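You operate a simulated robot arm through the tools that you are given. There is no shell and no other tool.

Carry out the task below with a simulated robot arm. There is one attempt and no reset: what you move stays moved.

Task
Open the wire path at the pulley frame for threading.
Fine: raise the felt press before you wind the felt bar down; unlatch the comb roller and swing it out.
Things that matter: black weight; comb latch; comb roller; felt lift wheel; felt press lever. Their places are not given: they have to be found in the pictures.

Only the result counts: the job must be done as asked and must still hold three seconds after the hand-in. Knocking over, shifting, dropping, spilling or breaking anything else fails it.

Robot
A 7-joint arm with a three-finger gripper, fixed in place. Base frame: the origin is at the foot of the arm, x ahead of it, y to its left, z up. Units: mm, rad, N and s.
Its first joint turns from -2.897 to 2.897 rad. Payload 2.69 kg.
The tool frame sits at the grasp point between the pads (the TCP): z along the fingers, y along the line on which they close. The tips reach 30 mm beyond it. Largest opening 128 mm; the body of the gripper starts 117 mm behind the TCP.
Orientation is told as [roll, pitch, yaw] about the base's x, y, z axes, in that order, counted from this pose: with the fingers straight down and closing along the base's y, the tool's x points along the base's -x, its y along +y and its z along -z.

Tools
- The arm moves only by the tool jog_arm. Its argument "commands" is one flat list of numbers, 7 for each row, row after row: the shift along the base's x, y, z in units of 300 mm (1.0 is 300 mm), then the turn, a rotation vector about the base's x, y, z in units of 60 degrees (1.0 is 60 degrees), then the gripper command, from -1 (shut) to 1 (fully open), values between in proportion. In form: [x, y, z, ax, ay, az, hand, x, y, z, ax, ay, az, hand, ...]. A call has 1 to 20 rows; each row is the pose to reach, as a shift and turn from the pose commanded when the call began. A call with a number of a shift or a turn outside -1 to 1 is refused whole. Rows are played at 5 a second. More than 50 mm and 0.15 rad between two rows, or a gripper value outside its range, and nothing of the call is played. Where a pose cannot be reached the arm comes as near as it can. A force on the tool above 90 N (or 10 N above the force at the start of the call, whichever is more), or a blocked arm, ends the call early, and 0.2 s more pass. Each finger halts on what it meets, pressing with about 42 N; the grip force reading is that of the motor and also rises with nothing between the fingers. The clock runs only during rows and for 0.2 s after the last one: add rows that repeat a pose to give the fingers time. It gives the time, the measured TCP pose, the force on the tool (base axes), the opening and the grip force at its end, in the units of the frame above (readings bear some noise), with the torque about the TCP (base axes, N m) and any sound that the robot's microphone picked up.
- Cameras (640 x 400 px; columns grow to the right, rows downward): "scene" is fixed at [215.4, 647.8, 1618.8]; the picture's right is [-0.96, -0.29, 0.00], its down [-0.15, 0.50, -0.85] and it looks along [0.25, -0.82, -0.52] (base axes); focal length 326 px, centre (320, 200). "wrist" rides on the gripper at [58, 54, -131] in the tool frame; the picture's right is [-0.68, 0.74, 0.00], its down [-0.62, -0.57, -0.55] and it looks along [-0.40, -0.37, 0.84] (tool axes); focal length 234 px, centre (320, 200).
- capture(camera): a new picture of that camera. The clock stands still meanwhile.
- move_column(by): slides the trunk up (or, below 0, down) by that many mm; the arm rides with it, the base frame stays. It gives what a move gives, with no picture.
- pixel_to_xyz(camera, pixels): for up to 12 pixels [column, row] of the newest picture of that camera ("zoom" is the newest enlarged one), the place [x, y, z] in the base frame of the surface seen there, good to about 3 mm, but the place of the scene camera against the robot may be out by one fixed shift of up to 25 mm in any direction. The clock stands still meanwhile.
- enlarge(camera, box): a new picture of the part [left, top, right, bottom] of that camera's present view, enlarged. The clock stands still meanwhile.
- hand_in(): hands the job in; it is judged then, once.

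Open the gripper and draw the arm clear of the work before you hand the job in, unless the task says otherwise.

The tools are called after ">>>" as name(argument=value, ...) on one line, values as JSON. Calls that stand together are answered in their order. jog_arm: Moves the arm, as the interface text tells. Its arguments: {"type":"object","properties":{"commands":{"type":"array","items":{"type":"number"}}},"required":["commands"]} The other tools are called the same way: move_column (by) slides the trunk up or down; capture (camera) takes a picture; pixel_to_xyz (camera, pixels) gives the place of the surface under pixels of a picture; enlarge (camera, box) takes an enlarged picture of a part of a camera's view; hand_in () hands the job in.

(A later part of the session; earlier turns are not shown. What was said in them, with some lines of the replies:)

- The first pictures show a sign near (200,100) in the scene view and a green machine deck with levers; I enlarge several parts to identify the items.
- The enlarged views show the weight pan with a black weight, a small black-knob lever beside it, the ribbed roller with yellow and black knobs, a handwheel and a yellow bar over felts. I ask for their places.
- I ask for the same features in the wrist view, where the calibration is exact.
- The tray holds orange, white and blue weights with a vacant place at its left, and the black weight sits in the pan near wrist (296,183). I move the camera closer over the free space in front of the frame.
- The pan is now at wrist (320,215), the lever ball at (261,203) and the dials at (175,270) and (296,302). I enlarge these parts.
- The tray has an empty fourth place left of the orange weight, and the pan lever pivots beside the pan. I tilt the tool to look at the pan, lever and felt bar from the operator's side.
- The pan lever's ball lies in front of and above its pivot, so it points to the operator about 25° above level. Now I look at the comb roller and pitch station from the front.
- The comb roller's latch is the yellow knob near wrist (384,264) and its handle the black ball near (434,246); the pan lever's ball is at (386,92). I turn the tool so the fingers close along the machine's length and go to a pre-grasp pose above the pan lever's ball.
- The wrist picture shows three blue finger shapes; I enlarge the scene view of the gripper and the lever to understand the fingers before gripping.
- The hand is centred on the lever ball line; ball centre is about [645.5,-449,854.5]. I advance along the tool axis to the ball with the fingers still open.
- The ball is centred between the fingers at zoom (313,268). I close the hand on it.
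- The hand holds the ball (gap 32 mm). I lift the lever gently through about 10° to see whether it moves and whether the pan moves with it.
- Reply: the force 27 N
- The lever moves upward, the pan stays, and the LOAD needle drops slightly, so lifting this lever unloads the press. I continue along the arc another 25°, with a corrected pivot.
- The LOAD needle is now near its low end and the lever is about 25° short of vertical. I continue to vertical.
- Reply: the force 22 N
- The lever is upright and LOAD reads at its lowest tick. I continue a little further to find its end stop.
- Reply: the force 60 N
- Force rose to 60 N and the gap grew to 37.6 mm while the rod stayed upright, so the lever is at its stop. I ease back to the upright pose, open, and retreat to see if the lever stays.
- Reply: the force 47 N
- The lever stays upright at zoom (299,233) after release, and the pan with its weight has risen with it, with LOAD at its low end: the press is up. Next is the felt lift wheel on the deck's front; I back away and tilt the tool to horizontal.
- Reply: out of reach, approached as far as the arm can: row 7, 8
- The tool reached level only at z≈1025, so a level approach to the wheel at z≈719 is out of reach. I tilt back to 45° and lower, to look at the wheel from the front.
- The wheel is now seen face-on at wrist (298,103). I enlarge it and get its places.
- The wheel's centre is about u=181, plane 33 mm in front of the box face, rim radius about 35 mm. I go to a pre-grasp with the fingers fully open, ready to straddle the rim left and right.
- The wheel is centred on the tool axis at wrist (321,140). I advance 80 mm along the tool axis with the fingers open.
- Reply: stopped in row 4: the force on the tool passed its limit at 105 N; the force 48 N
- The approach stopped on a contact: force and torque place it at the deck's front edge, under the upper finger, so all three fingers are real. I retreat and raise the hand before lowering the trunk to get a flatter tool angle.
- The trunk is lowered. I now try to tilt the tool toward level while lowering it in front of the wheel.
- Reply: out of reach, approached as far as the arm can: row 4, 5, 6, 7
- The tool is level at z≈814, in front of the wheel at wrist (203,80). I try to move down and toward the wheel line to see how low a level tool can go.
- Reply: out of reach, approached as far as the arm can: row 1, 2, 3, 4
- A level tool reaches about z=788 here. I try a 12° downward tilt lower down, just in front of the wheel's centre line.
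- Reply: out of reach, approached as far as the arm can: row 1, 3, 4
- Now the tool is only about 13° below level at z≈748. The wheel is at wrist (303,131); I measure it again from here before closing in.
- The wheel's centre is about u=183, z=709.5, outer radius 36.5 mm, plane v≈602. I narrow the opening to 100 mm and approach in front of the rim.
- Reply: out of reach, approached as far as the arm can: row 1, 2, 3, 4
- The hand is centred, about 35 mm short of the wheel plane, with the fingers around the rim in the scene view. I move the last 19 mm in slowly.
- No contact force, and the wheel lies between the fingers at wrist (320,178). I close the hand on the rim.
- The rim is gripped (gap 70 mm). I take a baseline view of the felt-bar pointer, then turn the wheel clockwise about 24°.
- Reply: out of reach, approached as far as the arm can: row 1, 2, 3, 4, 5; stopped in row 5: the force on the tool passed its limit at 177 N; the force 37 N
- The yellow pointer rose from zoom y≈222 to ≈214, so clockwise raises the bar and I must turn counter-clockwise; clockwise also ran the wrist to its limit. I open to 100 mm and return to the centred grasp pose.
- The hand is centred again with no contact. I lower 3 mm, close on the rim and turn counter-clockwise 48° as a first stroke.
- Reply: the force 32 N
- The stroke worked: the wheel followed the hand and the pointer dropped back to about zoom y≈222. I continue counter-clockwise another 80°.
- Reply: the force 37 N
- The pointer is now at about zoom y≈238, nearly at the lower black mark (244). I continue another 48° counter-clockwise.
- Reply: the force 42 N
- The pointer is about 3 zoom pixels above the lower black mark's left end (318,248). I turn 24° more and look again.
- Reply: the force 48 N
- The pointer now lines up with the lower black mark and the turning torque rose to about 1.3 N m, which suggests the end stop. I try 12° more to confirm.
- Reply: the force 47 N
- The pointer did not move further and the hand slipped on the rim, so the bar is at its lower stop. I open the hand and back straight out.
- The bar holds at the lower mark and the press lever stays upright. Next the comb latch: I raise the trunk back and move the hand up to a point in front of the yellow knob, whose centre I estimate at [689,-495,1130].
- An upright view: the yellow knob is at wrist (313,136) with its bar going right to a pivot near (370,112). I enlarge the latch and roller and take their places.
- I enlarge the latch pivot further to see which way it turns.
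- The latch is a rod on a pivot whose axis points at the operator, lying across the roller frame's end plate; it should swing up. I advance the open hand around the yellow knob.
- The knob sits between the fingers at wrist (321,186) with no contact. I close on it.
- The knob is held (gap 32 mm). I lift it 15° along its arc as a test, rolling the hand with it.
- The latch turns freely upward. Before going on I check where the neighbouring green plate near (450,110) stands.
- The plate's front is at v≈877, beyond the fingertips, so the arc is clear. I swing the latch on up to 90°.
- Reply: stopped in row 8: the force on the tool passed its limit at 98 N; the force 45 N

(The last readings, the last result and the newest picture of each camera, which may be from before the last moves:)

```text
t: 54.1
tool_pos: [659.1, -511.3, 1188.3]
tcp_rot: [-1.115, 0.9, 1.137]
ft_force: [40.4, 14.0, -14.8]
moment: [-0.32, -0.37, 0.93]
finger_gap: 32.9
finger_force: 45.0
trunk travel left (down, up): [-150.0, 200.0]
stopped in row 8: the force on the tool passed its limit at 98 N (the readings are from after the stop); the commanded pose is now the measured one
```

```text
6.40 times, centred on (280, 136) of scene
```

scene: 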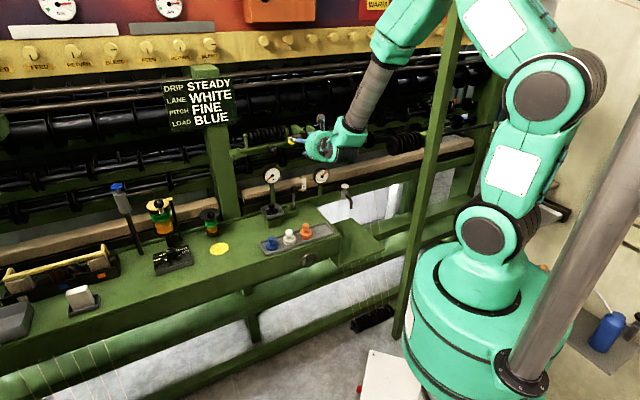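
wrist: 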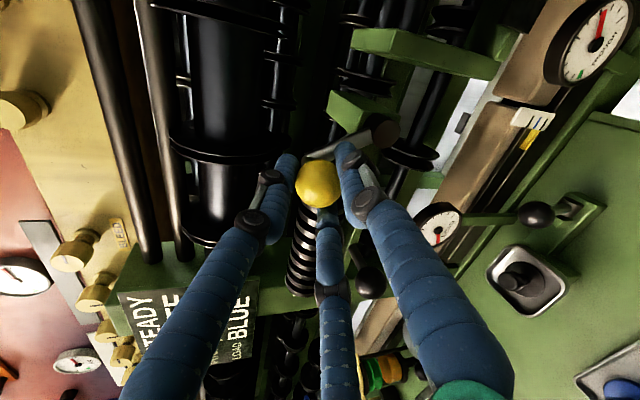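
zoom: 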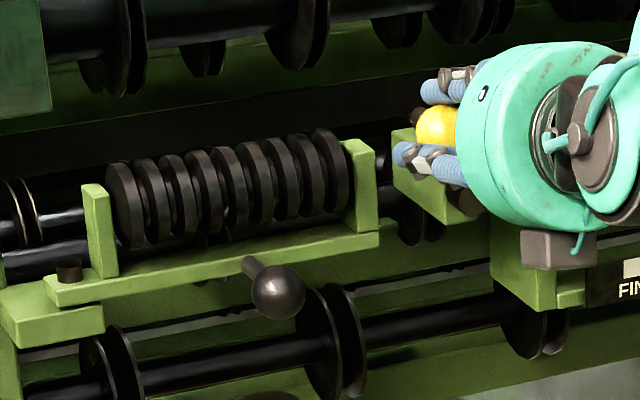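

The latch met a stop at about 58° and the rod is clear of the frame's end plate. I open the hand and back out to see if the latch stays up.

>>> jog_arm(commands=[0, 0, 0, 0, 0, 0, -0.2, 0, 0, 0, 0, 0, 0, 0.1, -0.0797, 0.0842, 0.031, 0, 0, 0, 0.1, -0.159, 0.168, 0.062, 0, 0, 0, 0.1, -0.239, 0.2525, 0.093, 0, 0, 0, 0.1, -0.239, 0.2525, 0.093, 0, 0, 0, 0.1])

>>> enlarge(camera="scene", box=[230, 105, 330, 167])

>>> capture(camera="wrist")

```text
t: 55.5
tool_pos: [579.8, -438.0, 1220.4]
tcp_rot: [-1.123, 0.898, 1.125]
ft_force: [0.1, 0.3, 1.0]
moment: [-0.02, 0.0, -0.01]
finger_gap: 70.6
finger_force: 0.0
trunk travel left (down, up): [-150.0, 200.0]
```

```text
6.40 times, centred on (280, 136) of scene
```

zoom: 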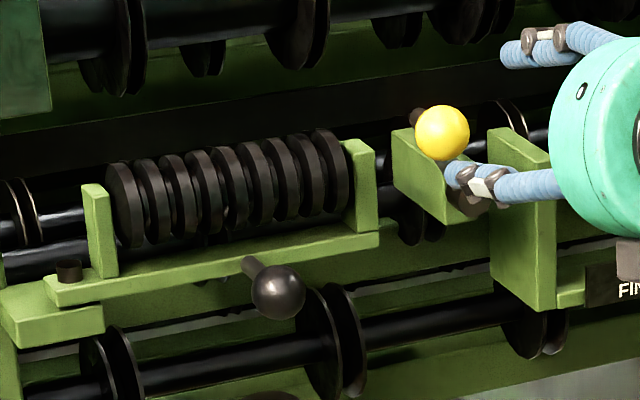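

```text
taken
```

wrist: 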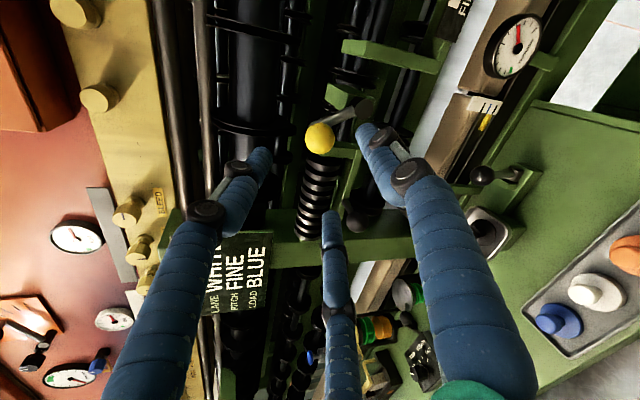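

The latch stays raised at scene zoom (442,132). Next is the black handle ball of the roller frame; I check what stands above and behind it before choosing a top grasp.

>>> pixel_to_xyz(camera="wrist", pixels=[[362, 216], [320, 190], [320, 230], [235, 100], [215, 190], [185, 100], [165, 150], [290, 100], [275, 170], [240, 240], [120, 210], [130, 270]])

>>> enlarge(camera="wrist", box=[200, 80, 440, 270])

```text
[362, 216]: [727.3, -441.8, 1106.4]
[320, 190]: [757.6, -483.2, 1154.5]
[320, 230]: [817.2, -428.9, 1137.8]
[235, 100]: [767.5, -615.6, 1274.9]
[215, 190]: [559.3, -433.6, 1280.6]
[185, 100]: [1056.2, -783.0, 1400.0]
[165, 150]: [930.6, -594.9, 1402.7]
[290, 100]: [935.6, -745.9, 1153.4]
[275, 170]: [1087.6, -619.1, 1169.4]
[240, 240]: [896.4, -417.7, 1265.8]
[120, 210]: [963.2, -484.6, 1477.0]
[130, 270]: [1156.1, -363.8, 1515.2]
```

```text
2.11 times, centred on (320, 175) of wrist
```

zoom: 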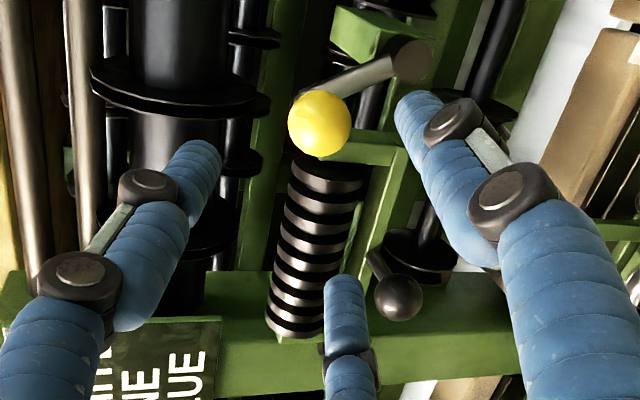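

I query the ball again at its true centre, wrist (357,221), with its edges and the stem.

>>> pixel_to_xyz(camera="wrist", pixels=[[357, 221], [351, 221], [363, 221], [357, 215], [357, 227], [346, 204], [349, 210], [360, 180], [340, 235], [385, 150]])

```text
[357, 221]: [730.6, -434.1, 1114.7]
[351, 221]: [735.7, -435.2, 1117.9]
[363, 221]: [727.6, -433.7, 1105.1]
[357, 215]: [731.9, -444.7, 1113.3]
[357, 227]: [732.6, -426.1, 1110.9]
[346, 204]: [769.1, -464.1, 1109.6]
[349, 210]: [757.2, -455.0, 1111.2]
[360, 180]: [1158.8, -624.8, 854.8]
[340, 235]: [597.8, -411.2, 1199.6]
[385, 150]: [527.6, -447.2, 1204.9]
```

The handle ball's centre is about [744.5,-435.5,1106] with its stem running level into the frame. I turn the hand to point almost straight down, moving sideways away from the latch first.

>>> jog_arm(commands=[0.0544, 0.0558, 0.0266, 0.1112, 0.0172, -0.0645, 0, 0.1088, 0.1116, 0.0532, 0.2224, 0.0344, -0.129, 0, 0.1632, 0.1674, 0.0798, 0.3336, 0.0516, -0.1935, 0, 0.2176, 0.2232, 0.1064, 0.4448, 0.0688, -0.258, 0, 0.272, 0.279, 0.133, 0.556, 0.086, -0.3225, 0, 0.272, 0.279, 0.133, 0.556, 0.086, -0.3225, 0])

>>> jog_arm(commands=[0.0409, -0.0399, -0.0266, 0.1112, 0.0172, -0.0645, 0, 0.0819, -0.0797, -0.0532, 0.2224, 0.0344, -0.129, 0, 0.1228, -0.1196, -0.0798, 0.3336, 0.0516, -0.1935, 0, 0.1638, -0.1594, -0.1064, 0.4448, 0.0688, -0.258, 0, 0.2047, -0.1993, -0.133, 0.556, 0.086, -0.3225, -0.18, 0.2047, -0.1993, -0.133, 0.556, 0.086, -0.3225, -0.18])

>>> capture(camera="wrist")

>>> capture(camera="scene")

```text
t: 56.9
tool_pos: [663.8, -354.0, 1259.1]
tcp_rot: [-0.686, 0.417, 1.055]
ft_force: [0.0, -0.8, 0.1]
moment: [-0.02, 0.01, -0.03]
finger_gap: 64.2
finger_force: 0.0
trunk travel left (down, up): [-150.0, 200.0]
```

```text
t: 58.3
tool_pos: [725.5, -414.9, 1218.4]
tcp_rot: [-0.262, -0.001, 0.797]
ft_force: [0.0, -0.7, -0.4]
moment: [0.06, 0.03, 0.02]
finger_gap: 52.6
finger_force: 0.1
trunk travel left (down, up): [-150.0, 200.0]
```

```text
taken
```

wrist: 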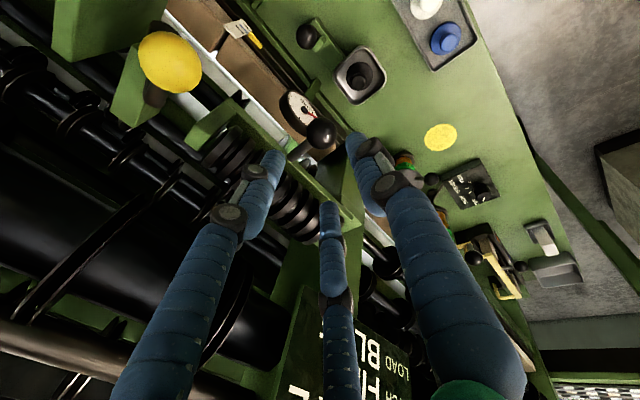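

```text
taken
```

scene: 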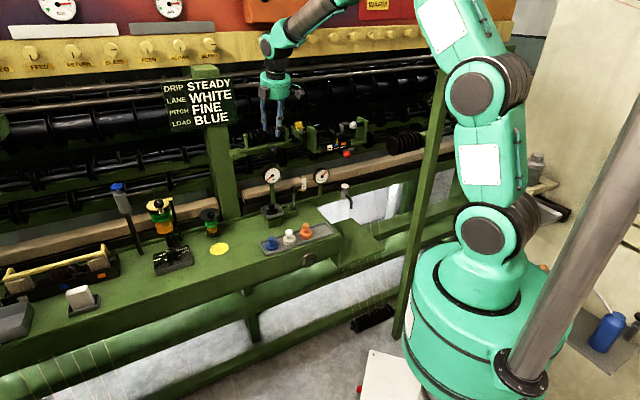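

The hand points nearly down above the handle ball, seen at wrist (320,133) on the tool axis. I refine the ball's place from here.

>>> pixel_to_xyz(camera="wrist", pixels=[[320, 134], [313, 134], [327, 134], [320, 127], [320, 141], [300, 157], [285, 145], [345, 215], [290, 215], [349, 228]])

>>> enlarge(camera="wrist", box=[220, 80, 420, 250])

```text
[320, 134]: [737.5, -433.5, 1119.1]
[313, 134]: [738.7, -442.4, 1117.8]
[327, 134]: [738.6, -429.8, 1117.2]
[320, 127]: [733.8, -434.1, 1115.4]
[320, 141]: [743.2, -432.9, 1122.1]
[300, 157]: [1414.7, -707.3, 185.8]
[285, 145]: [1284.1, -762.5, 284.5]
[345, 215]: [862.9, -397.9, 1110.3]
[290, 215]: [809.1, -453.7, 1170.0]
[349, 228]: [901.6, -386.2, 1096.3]
```

```text
2.35 times, centred on (320, 165) of wrist
```

zoom: 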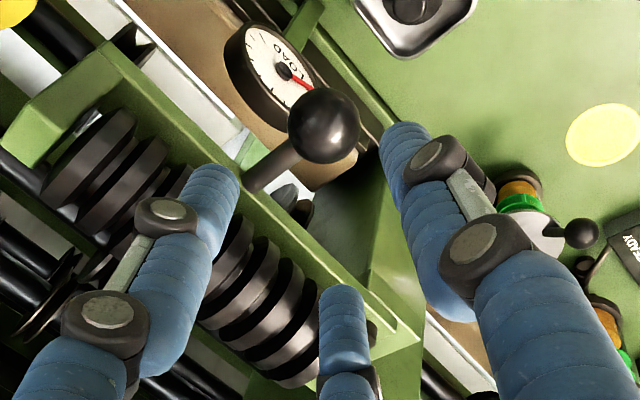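

Ball centre confirmed at about [744.7,-435.7,1105.6]. I descend along the tool axis with a 52 mm opening.

>>> jog_arm(commands=[0.0148, -0.0162, -0.0876, 0, 0, 0, -0.18, 0.0295, -0.0324, -0.1752, 0, 0, 0, -0.18, 0.0443, -0.0485, -0.2627, 0, 0, 0, -0.18, 0.059, -0.0647, -0.3503, 0, 0, 0, -0.18, 0.059, -0.0647, -0.3503, 0, 0, 0, -0.18])

>>> capture(camera="wrist")

>>> enlarge(camera="scene", box=[220, 100, 330, 170])

```text
t: 59.5
tool_pos: [741.3, -436.0, 1111.3]
tcp_rot: [-0.262, -0.002, 0.798]
ft_force: [0.9, 0.2, -0.4]
moment: [0.02, 0.01, -0.01]
finger_gap: 52.3
finger_force: 0.1
trunk travel left (down, up): [-150.0, 200.0]
```

```text
taken
```

wrist: 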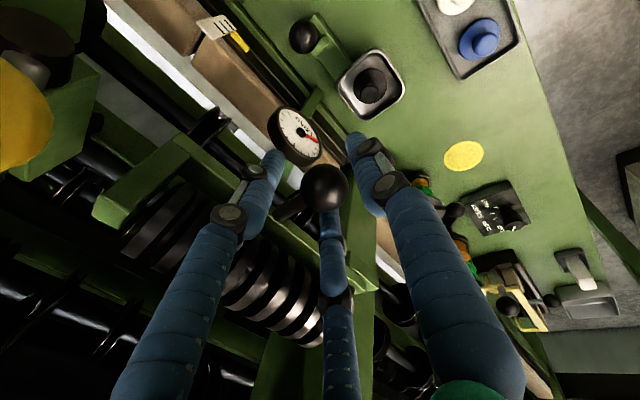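

```text
5.71 times, centred on (275, 135) of scene
```

zoom: 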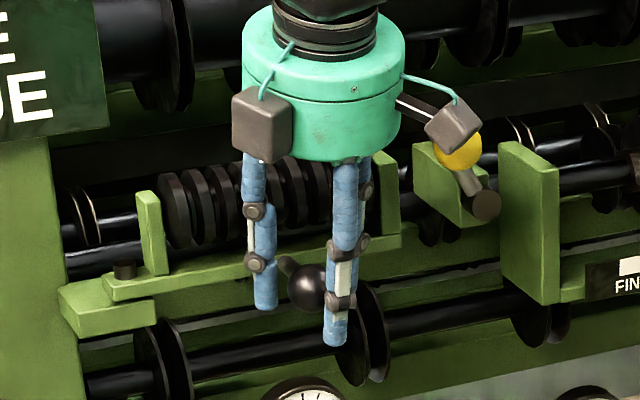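

No contact force; the ball sits between the fingers at wrist (324,187). I close on it.

>>> jog_arm(commands=[0, 0, 0, 0, 0, 0, -0.4, 0, 0, 0, 0, 0, 0, -1, 0, 0, 0, 0, 0, 0, -1, 0, 0, 0, 0, 0, 0, -1])

>>> capture(camera="wrist")

```text
t: 60.5
tool_pos: [743.0, -435.1, 1112.8]
tcp_rot: [-0.264, -0.001, 0.797]
ft_force: [20.7, 6.7, 1.0]
moment: [0.17, -0.32, -0.04]
finger_gap: 34.1
finger_force: 44.6
trunk travel left (down, up): [-150.0, 200.0]
```

```text
taken
```

wrist: 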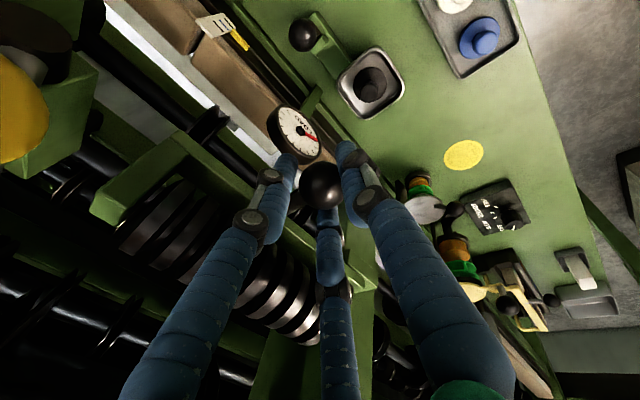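

The handle ball is gripped. I start swinging the frame out about its hinge near u=318, v=904, first through 15°.

>>> jog_arm(commands=[-0.004, 0.0187, 0, 0, 0, -0.0417, -1, -0.0078, 0.0373, 0, 0, 0, -0.0833, -1, -0.0104, 0.056, 0, 0, 0, -0.125, -1, -0.0126, 0.075, 0, 0, 0, -0.1667, -1, -0.0134, 0.094, 0, 0, 0, -0.2083, -1, -0.0137, 0.1133, 0, 0, 0, -0.25, -1, -0.0137, 0.1133, 0, 0, 0, -0.25, -1])

>>> capture(camera="wrist")

>>> enlarge(camera="scene", box=[220, 100, 330, 170])

```text
t: 62.1
tool_pos: [739.4, -400.3, 1112.3]
tcp_rot: [-0.262, 0.001, 0.535]
ft_force: [30.6, -2.8, 0.9]
moment: [-0.1, -0.36, -0.27]
finger_gap: 33.5
finger_force: 45.2
trunk travel left (down, up): [-150.0, 200.0]
```

```text
taken
```

wrist: 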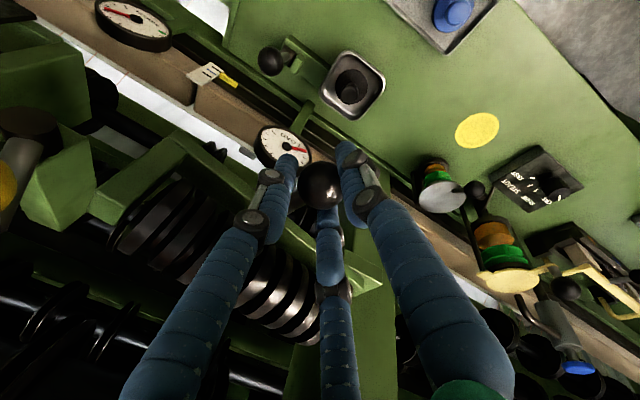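

```text
5.71 times, centred on (275, 135) of scene
```

zoom: 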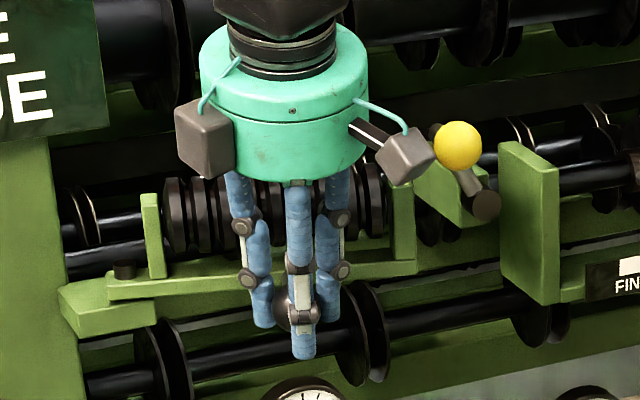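

The frame is swinging out. I continue to about 60°, easing 2 mm toward the hinge to lower the side force.

>>> jog_arm(commands=[0.011, 0.0563, 0, 0, 0, -0.125, -1, 0.0225, 0.1111, 0, 0, 0, -0.25, -1, 0.0409, 0.1644, 0, 0, 0, -0.375, -1, 0.0664, 0.2149, 0, 0, 0, -0.5, -1, 0.0981, 0.2613, 0, 0, 0, -0.625, -1, 0.1357, 0.3033, 0, 0, 0, -0.75, -1, 0.1357, 0.3033, 0, 0, 0, -0.75, -1])

>>> capture(camera="wrist")

>>> enlarge(camera="scene", box=[200, 90, 330, 172])

```text
t: 63.7
tool_pos: [779.1, -309.9, 1111.8]
tcp_rot: [-0.263, -0.001, -0.252]
ft_force: [15.7, -16.0, -0.5]
moment: [-0.42, -0.09, 0.01]
finger_gap: 32.2
finger_force: 44.9
trunk travel left (down, up): [-150.0, 200.0]
```

```text
taken
```

wrist: 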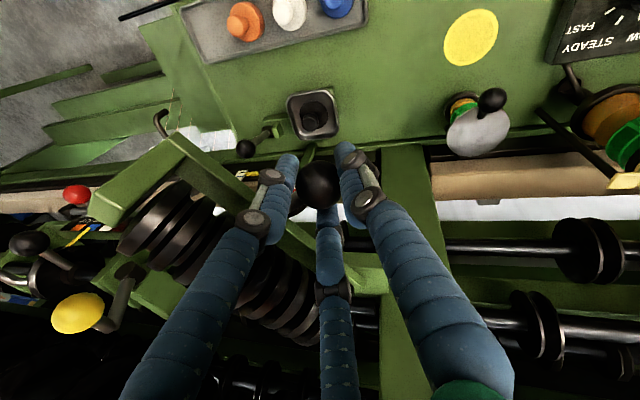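

```text
4.88 times, centred on (265, 131) of scene
```

zoom: 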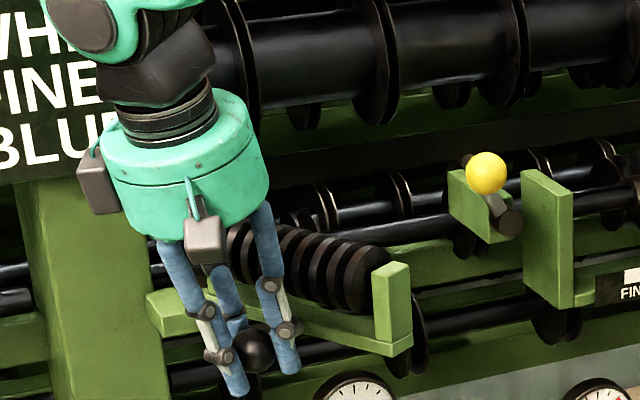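

The frame is out about 60°. I carry on to about 90° to find its outer stop.

>>> jog_arm(commands=[0.0433, 0.0374, 0, 0, 0, -0.125, -1, 0.0913, 0.0689, 0, 0, 0, -0.25, -1, 0.117, 0.0815, 0, 0, 0, -0.25, -1, 0.1428, 0.0936, 0, 0, 0, -0.25, -1, 0.17, 0.1028, 0, 0, 0, -0.25, -1, 0.1972, 0.1113, 0, 0, 0, -0.25, -1, 0.1972, 0.1113, 0, 0, 0, -0.25, -1])

>>> capture(camera="wrist")

>>> enlarge(camera="scene", box=[200, 90, 330, 172])

```text
t: 65.0
tool_pos: [818.5, -283.3, 1112.7]
tcp_rot: [-0.273, 0.02, -0.519]
ft_force: [-38.1, 1.7, 20.6]
moment: [-1.05, 0.62, -0.07]
finger_gap: 32.4
finger_force: 45.1
trunk travel left (down, up): [-150.0, 200.0]
stopped in row 6: the force on the tool passed its limit at 98 N (the readings are from after the stop); the commanded pose is now the measured one
```

```text
taken
```

wrist: 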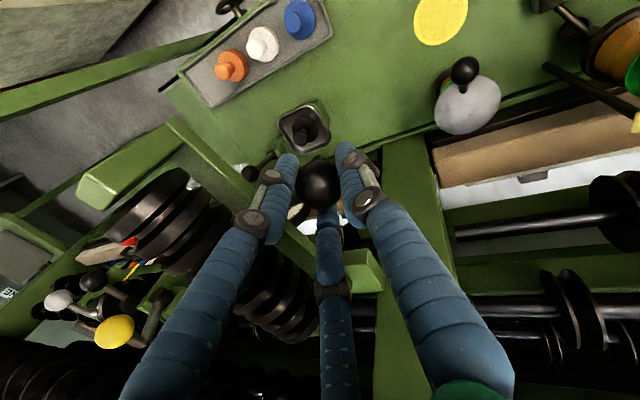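

```text
4.88 times, centred on (265, 131) of scene
```

zoom: 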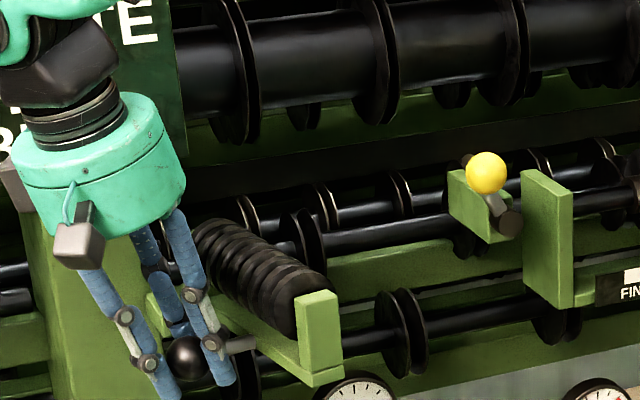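

The frame met its outer stop at about 81°, with the reaction acting at the ball. I open the hand and draw it up off the handle.

>>> jog_arm(commands=[0, 0, 0, 0, 0, 0, -0.4, 0, 0, 0, 0, 0, 0, -0.15, 0, 0, 0, 0, 0, 0, -0.15, 0.0167, 0.025, 0.107, 0, 0, 0, -0.15, 0.0333, 0.05, 0.214, 0, 0, 0, -0.15, 0.05, 0.075, 0.321, 0, 0, 0, -0.15, 0.05, 0.075, 0.321, 0, 0, 0, 0])

>>> capture(camera="wrist")

>>> enlarge(camera="scene", box=[200, 90, 330, 172])

```text
t: 66.6
tool_pos: [840.7, -260.2, 1206.8]
tcp_rot: [-0.274, 0.018, -0.517]
ft_force: [-0.1, -1.1, 0.4]
moment: [0.01, 0.0, 0.02]
finger_gap: 64.0
finger_force: 0.1
trunk travel left (down, up): [-150.0, 200.0]
```

```text
taken
```

wrist: 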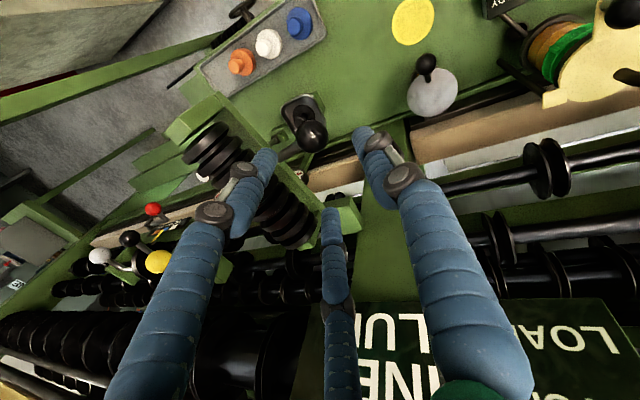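

```text
4.88 times, centred on (265, 131) of scene
```

zoom: 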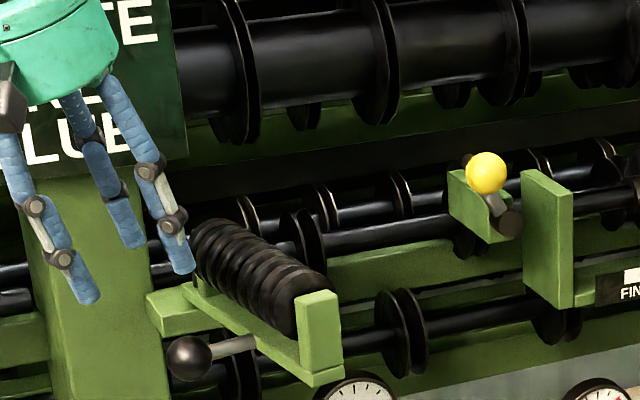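

The frame stays swung out at scene zoom (270,310) and the latch stays up. I draw the hand up and back, then inspect every item and look for any labels I have not read.

>>> jog_arm(commands=[-0.01, 0.01, 0.14, 0, 0, 0, 0, -0.02, 0.03, 0.28, 0, 0, 0, 0, -0.09, 0.1, 0.4, 0, 0, 0, 0, -0.19, 0.2, 0.45, 0, 0, 0, 0, -0.29, 0.3, 0.45, 0, 0, 0, 0, -0.39, 0.4, 0.45, 0, 0, 0, 0, -0.49, 0.5, 0.45, 0, 0, 0, 0, -0.49, 0.5, 0.45, 0, 0, 0, 0])

>>> capture(camera="scene")

>>> enlarge(camera="scene", box=[210, 100, 370, 220])

>>> enlarge(camera="scene", box=[0, 0, 220, 110])

>>> enlarge(camera="scene", box=[250, 0, 500, 100])

>>> capture(camera="wrist")

```text
t: 68.4
tool_pos: [691.5, -108.7, 1342.6]
tcp_rot: [-0.273, 0.016, -0.518]
ft_force: [-0.9, 0.4, 0.2]
moment: [-0.04, -0.06, 0.01]
finger_gap: 64.1
finger_force: 0.0
trunk travel left (down, up): [-150.0, 200.0]
```

```text
taken
```

scene: 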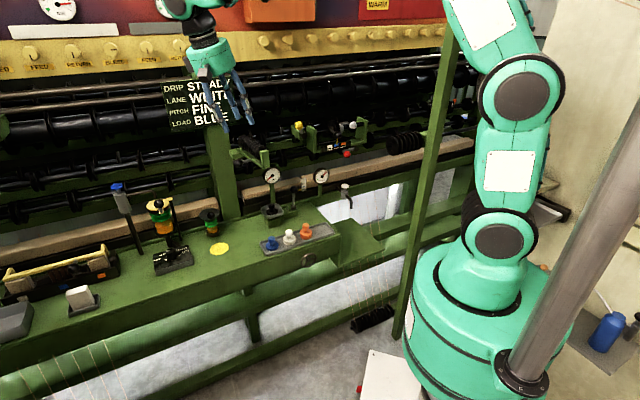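

```text
3.33 times, centred on (290, 160) of scene
```

zoom: 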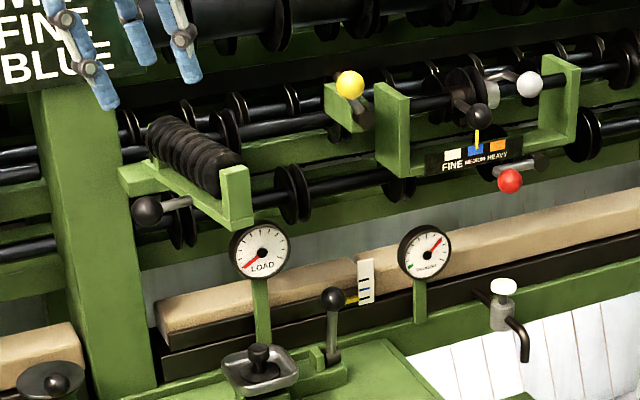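

```text
2.91 times, centred on (110, 55) of scene
```

zoom: 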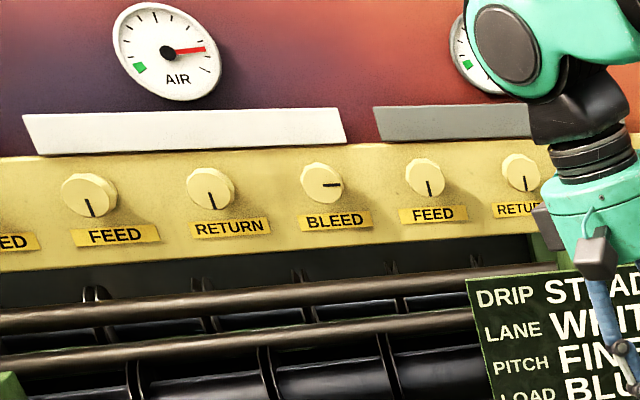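

```text
2.56 times, centred on (375, 50) of scene
```

zoom: 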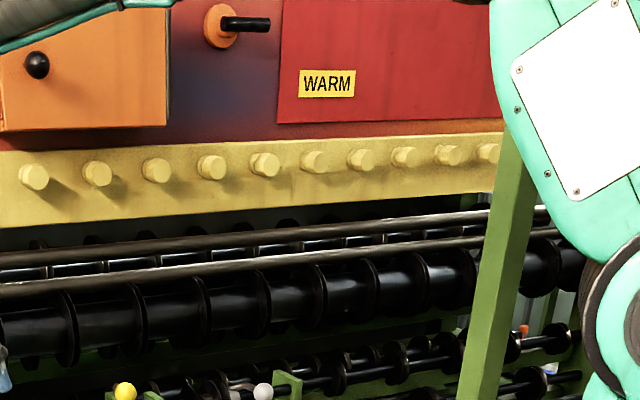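

```text
taken
```

wrist: 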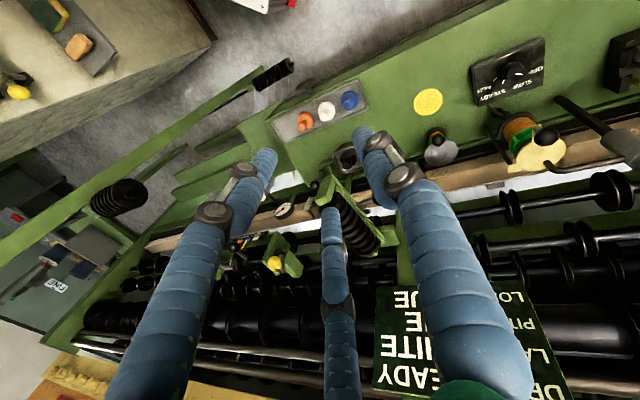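

All mechanisms look set: lever upright, pointer at the low mark, latch up, frame out. I check that the tray, the other weights and the pan's black weight are undisturbed by repeating the first enlarged view.

>>> enlarge(camera="scene", box=[240, 150, 420, 270])

>>> enlarge(camera="scene", box=[90, 170, 270, 290])

>>> enlarge(camera="scene", box=[250, 175, 330, 225])

>>> pixel_to_xyz(camera="wrist", pixels=[[305, 121], [327, 111], [349, 100], [348, 157], [428, 102]])

```text
3.33 times, centred on (330, 210) of scene
```

zoom: 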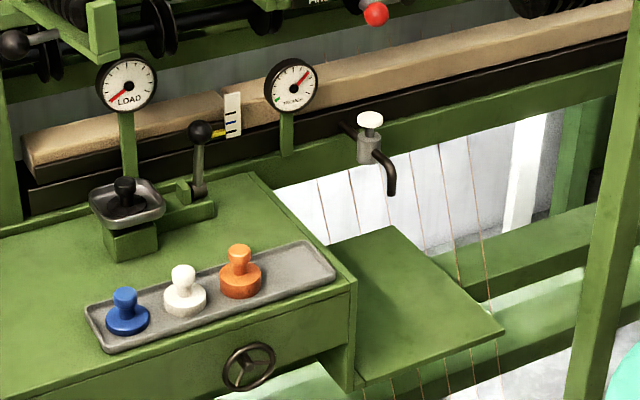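

```text
3.33 times, centred on (180, 230) of scene
```

zoom: 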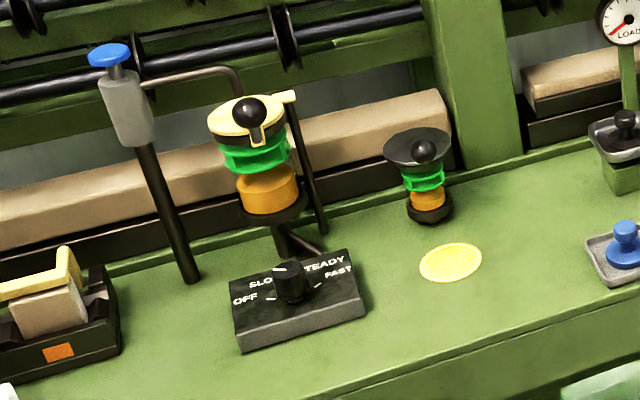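

```text
8.00 times, centred on (290, 200) of scene
```

zoom: 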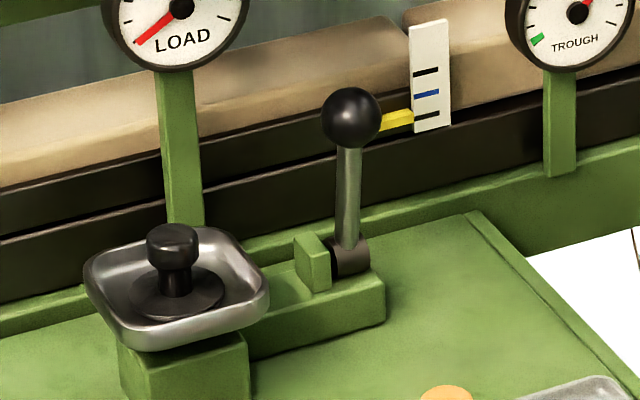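

```text
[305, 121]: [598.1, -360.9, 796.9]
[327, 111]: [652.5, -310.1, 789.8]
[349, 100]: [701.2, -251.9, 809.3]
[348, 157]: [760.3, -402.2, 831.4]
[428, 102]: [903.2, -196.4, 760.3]
```

Everything else is unmoved: the tray weights match their first places and the black weight sits squarely in the raised pan. I open the hand fully, draw a little further back, and let a few seconds pass before a final check.

>>> jog_arm(commands=[-0.06, 0.06, 0, 0, 0, 0, 1, -0.12, 0.12, 0, 0, 0, 0, 1, -0.18, 0.18, 0, 0, 0, 0, 1, -0.24, 0.24, 0, 0, 0, 0, 1, -0.24, 0.24, 0, 0, 0, 0, 1, -0.24, 0.24, 0, 0, 0, 0, 1, -0.24, 0.24, 0, 0, 0, 0, 1, -0.24, 0.24, 0, 0, 0, 0, 1, -0.24, 0.24, 0, 0, 0, 0, 1, -0.24, 0.24, 0, 0, 0, 0, 1, -0.24, 0.24, 0, 0, 0, 0, 1, -0.24, 0.24, 0, 0, 0, 0, 1, -0.24, 0.24, 0, 0, 0, 0, 1, -0.24, 0.24, 0, 0, 0, 0, 1, -0.24, 0.24, 0, 0, 0, 0, 1, -0.24, 0.24, 0, 0, 0, 0, 1])

>>> enlarge(camera="scene", box=[210, 100, 370, 220])

>>> capture(camera="scene")

```text
t: 71.8
tool_pos: [621.8, -37.6, 1340.6]
tcp_rot: [-0.273, 0.016, -0.517]
ft_force: [-1.1, -0.3, 0.7]
moment: [-0.04, 0.03, 0.01]
finger_gap: 128.1
finger_force: 0.1
trunk travel left (down, up): [-150.0, 200.0]
```

```text
3.33 times, centred on (290, 160) of scene
```

zoom: 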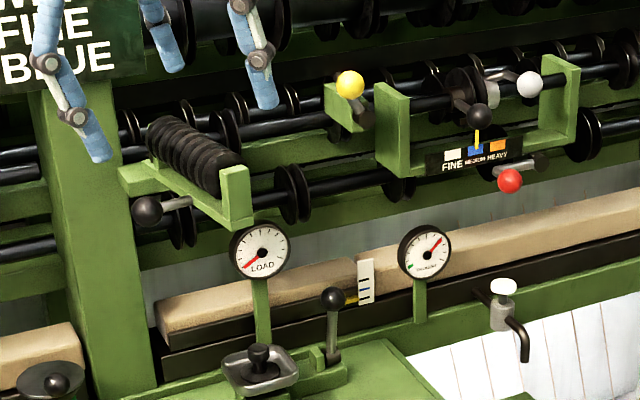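

```text
taken
```

scene: 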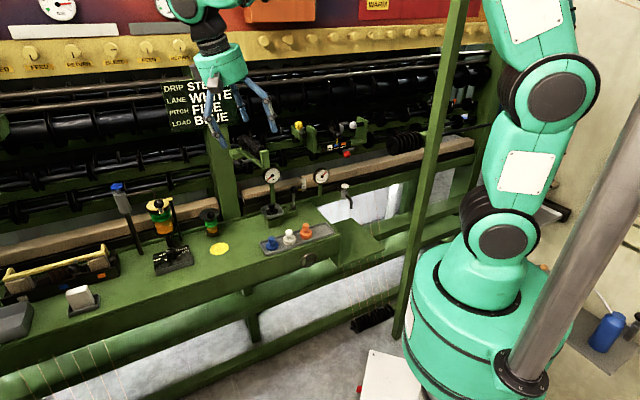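

After more than three seconds all is unchanged: lever upright (zoom 333,325), pointer at the low mark (355,300), latch up (350,85), roller frame out (200,170), black weight seated in its pan. The hand is open and clear, so I hand the job in.

>>> hand_in()

```text
The job is handed in.
```

I handed the job in with the wire path open at the pulley frame. The hand-in gave no verdict, so I don't know how it was judged. In the pictures, everything had stayed put for more than three seconds with the arm clear.

- **Felt press:** I raised the lever first. It stands upright at its stop, and the LOAD dial reads at its lowest tick.
- **Felt bar:** I then wound the wheel counter-clockwise to the lower stop, and the pointer sits on the lower black mark. My first test turn was clockwise and lifted the bar slightly before I reversed.
- **Comb latch and roller:** The latch is swung up to its stop, about 58°. The roller frame is swung out to its stop, about 81°.
- **Black weight:** I left it in its pan, where it rose with the press. Your list named it, but nothing in the task said to take it off.

While reaching for the wheel, a finger hit the front edge of the deck with about 105 N. The tray and the other three weights look unmoved in the later pictures.
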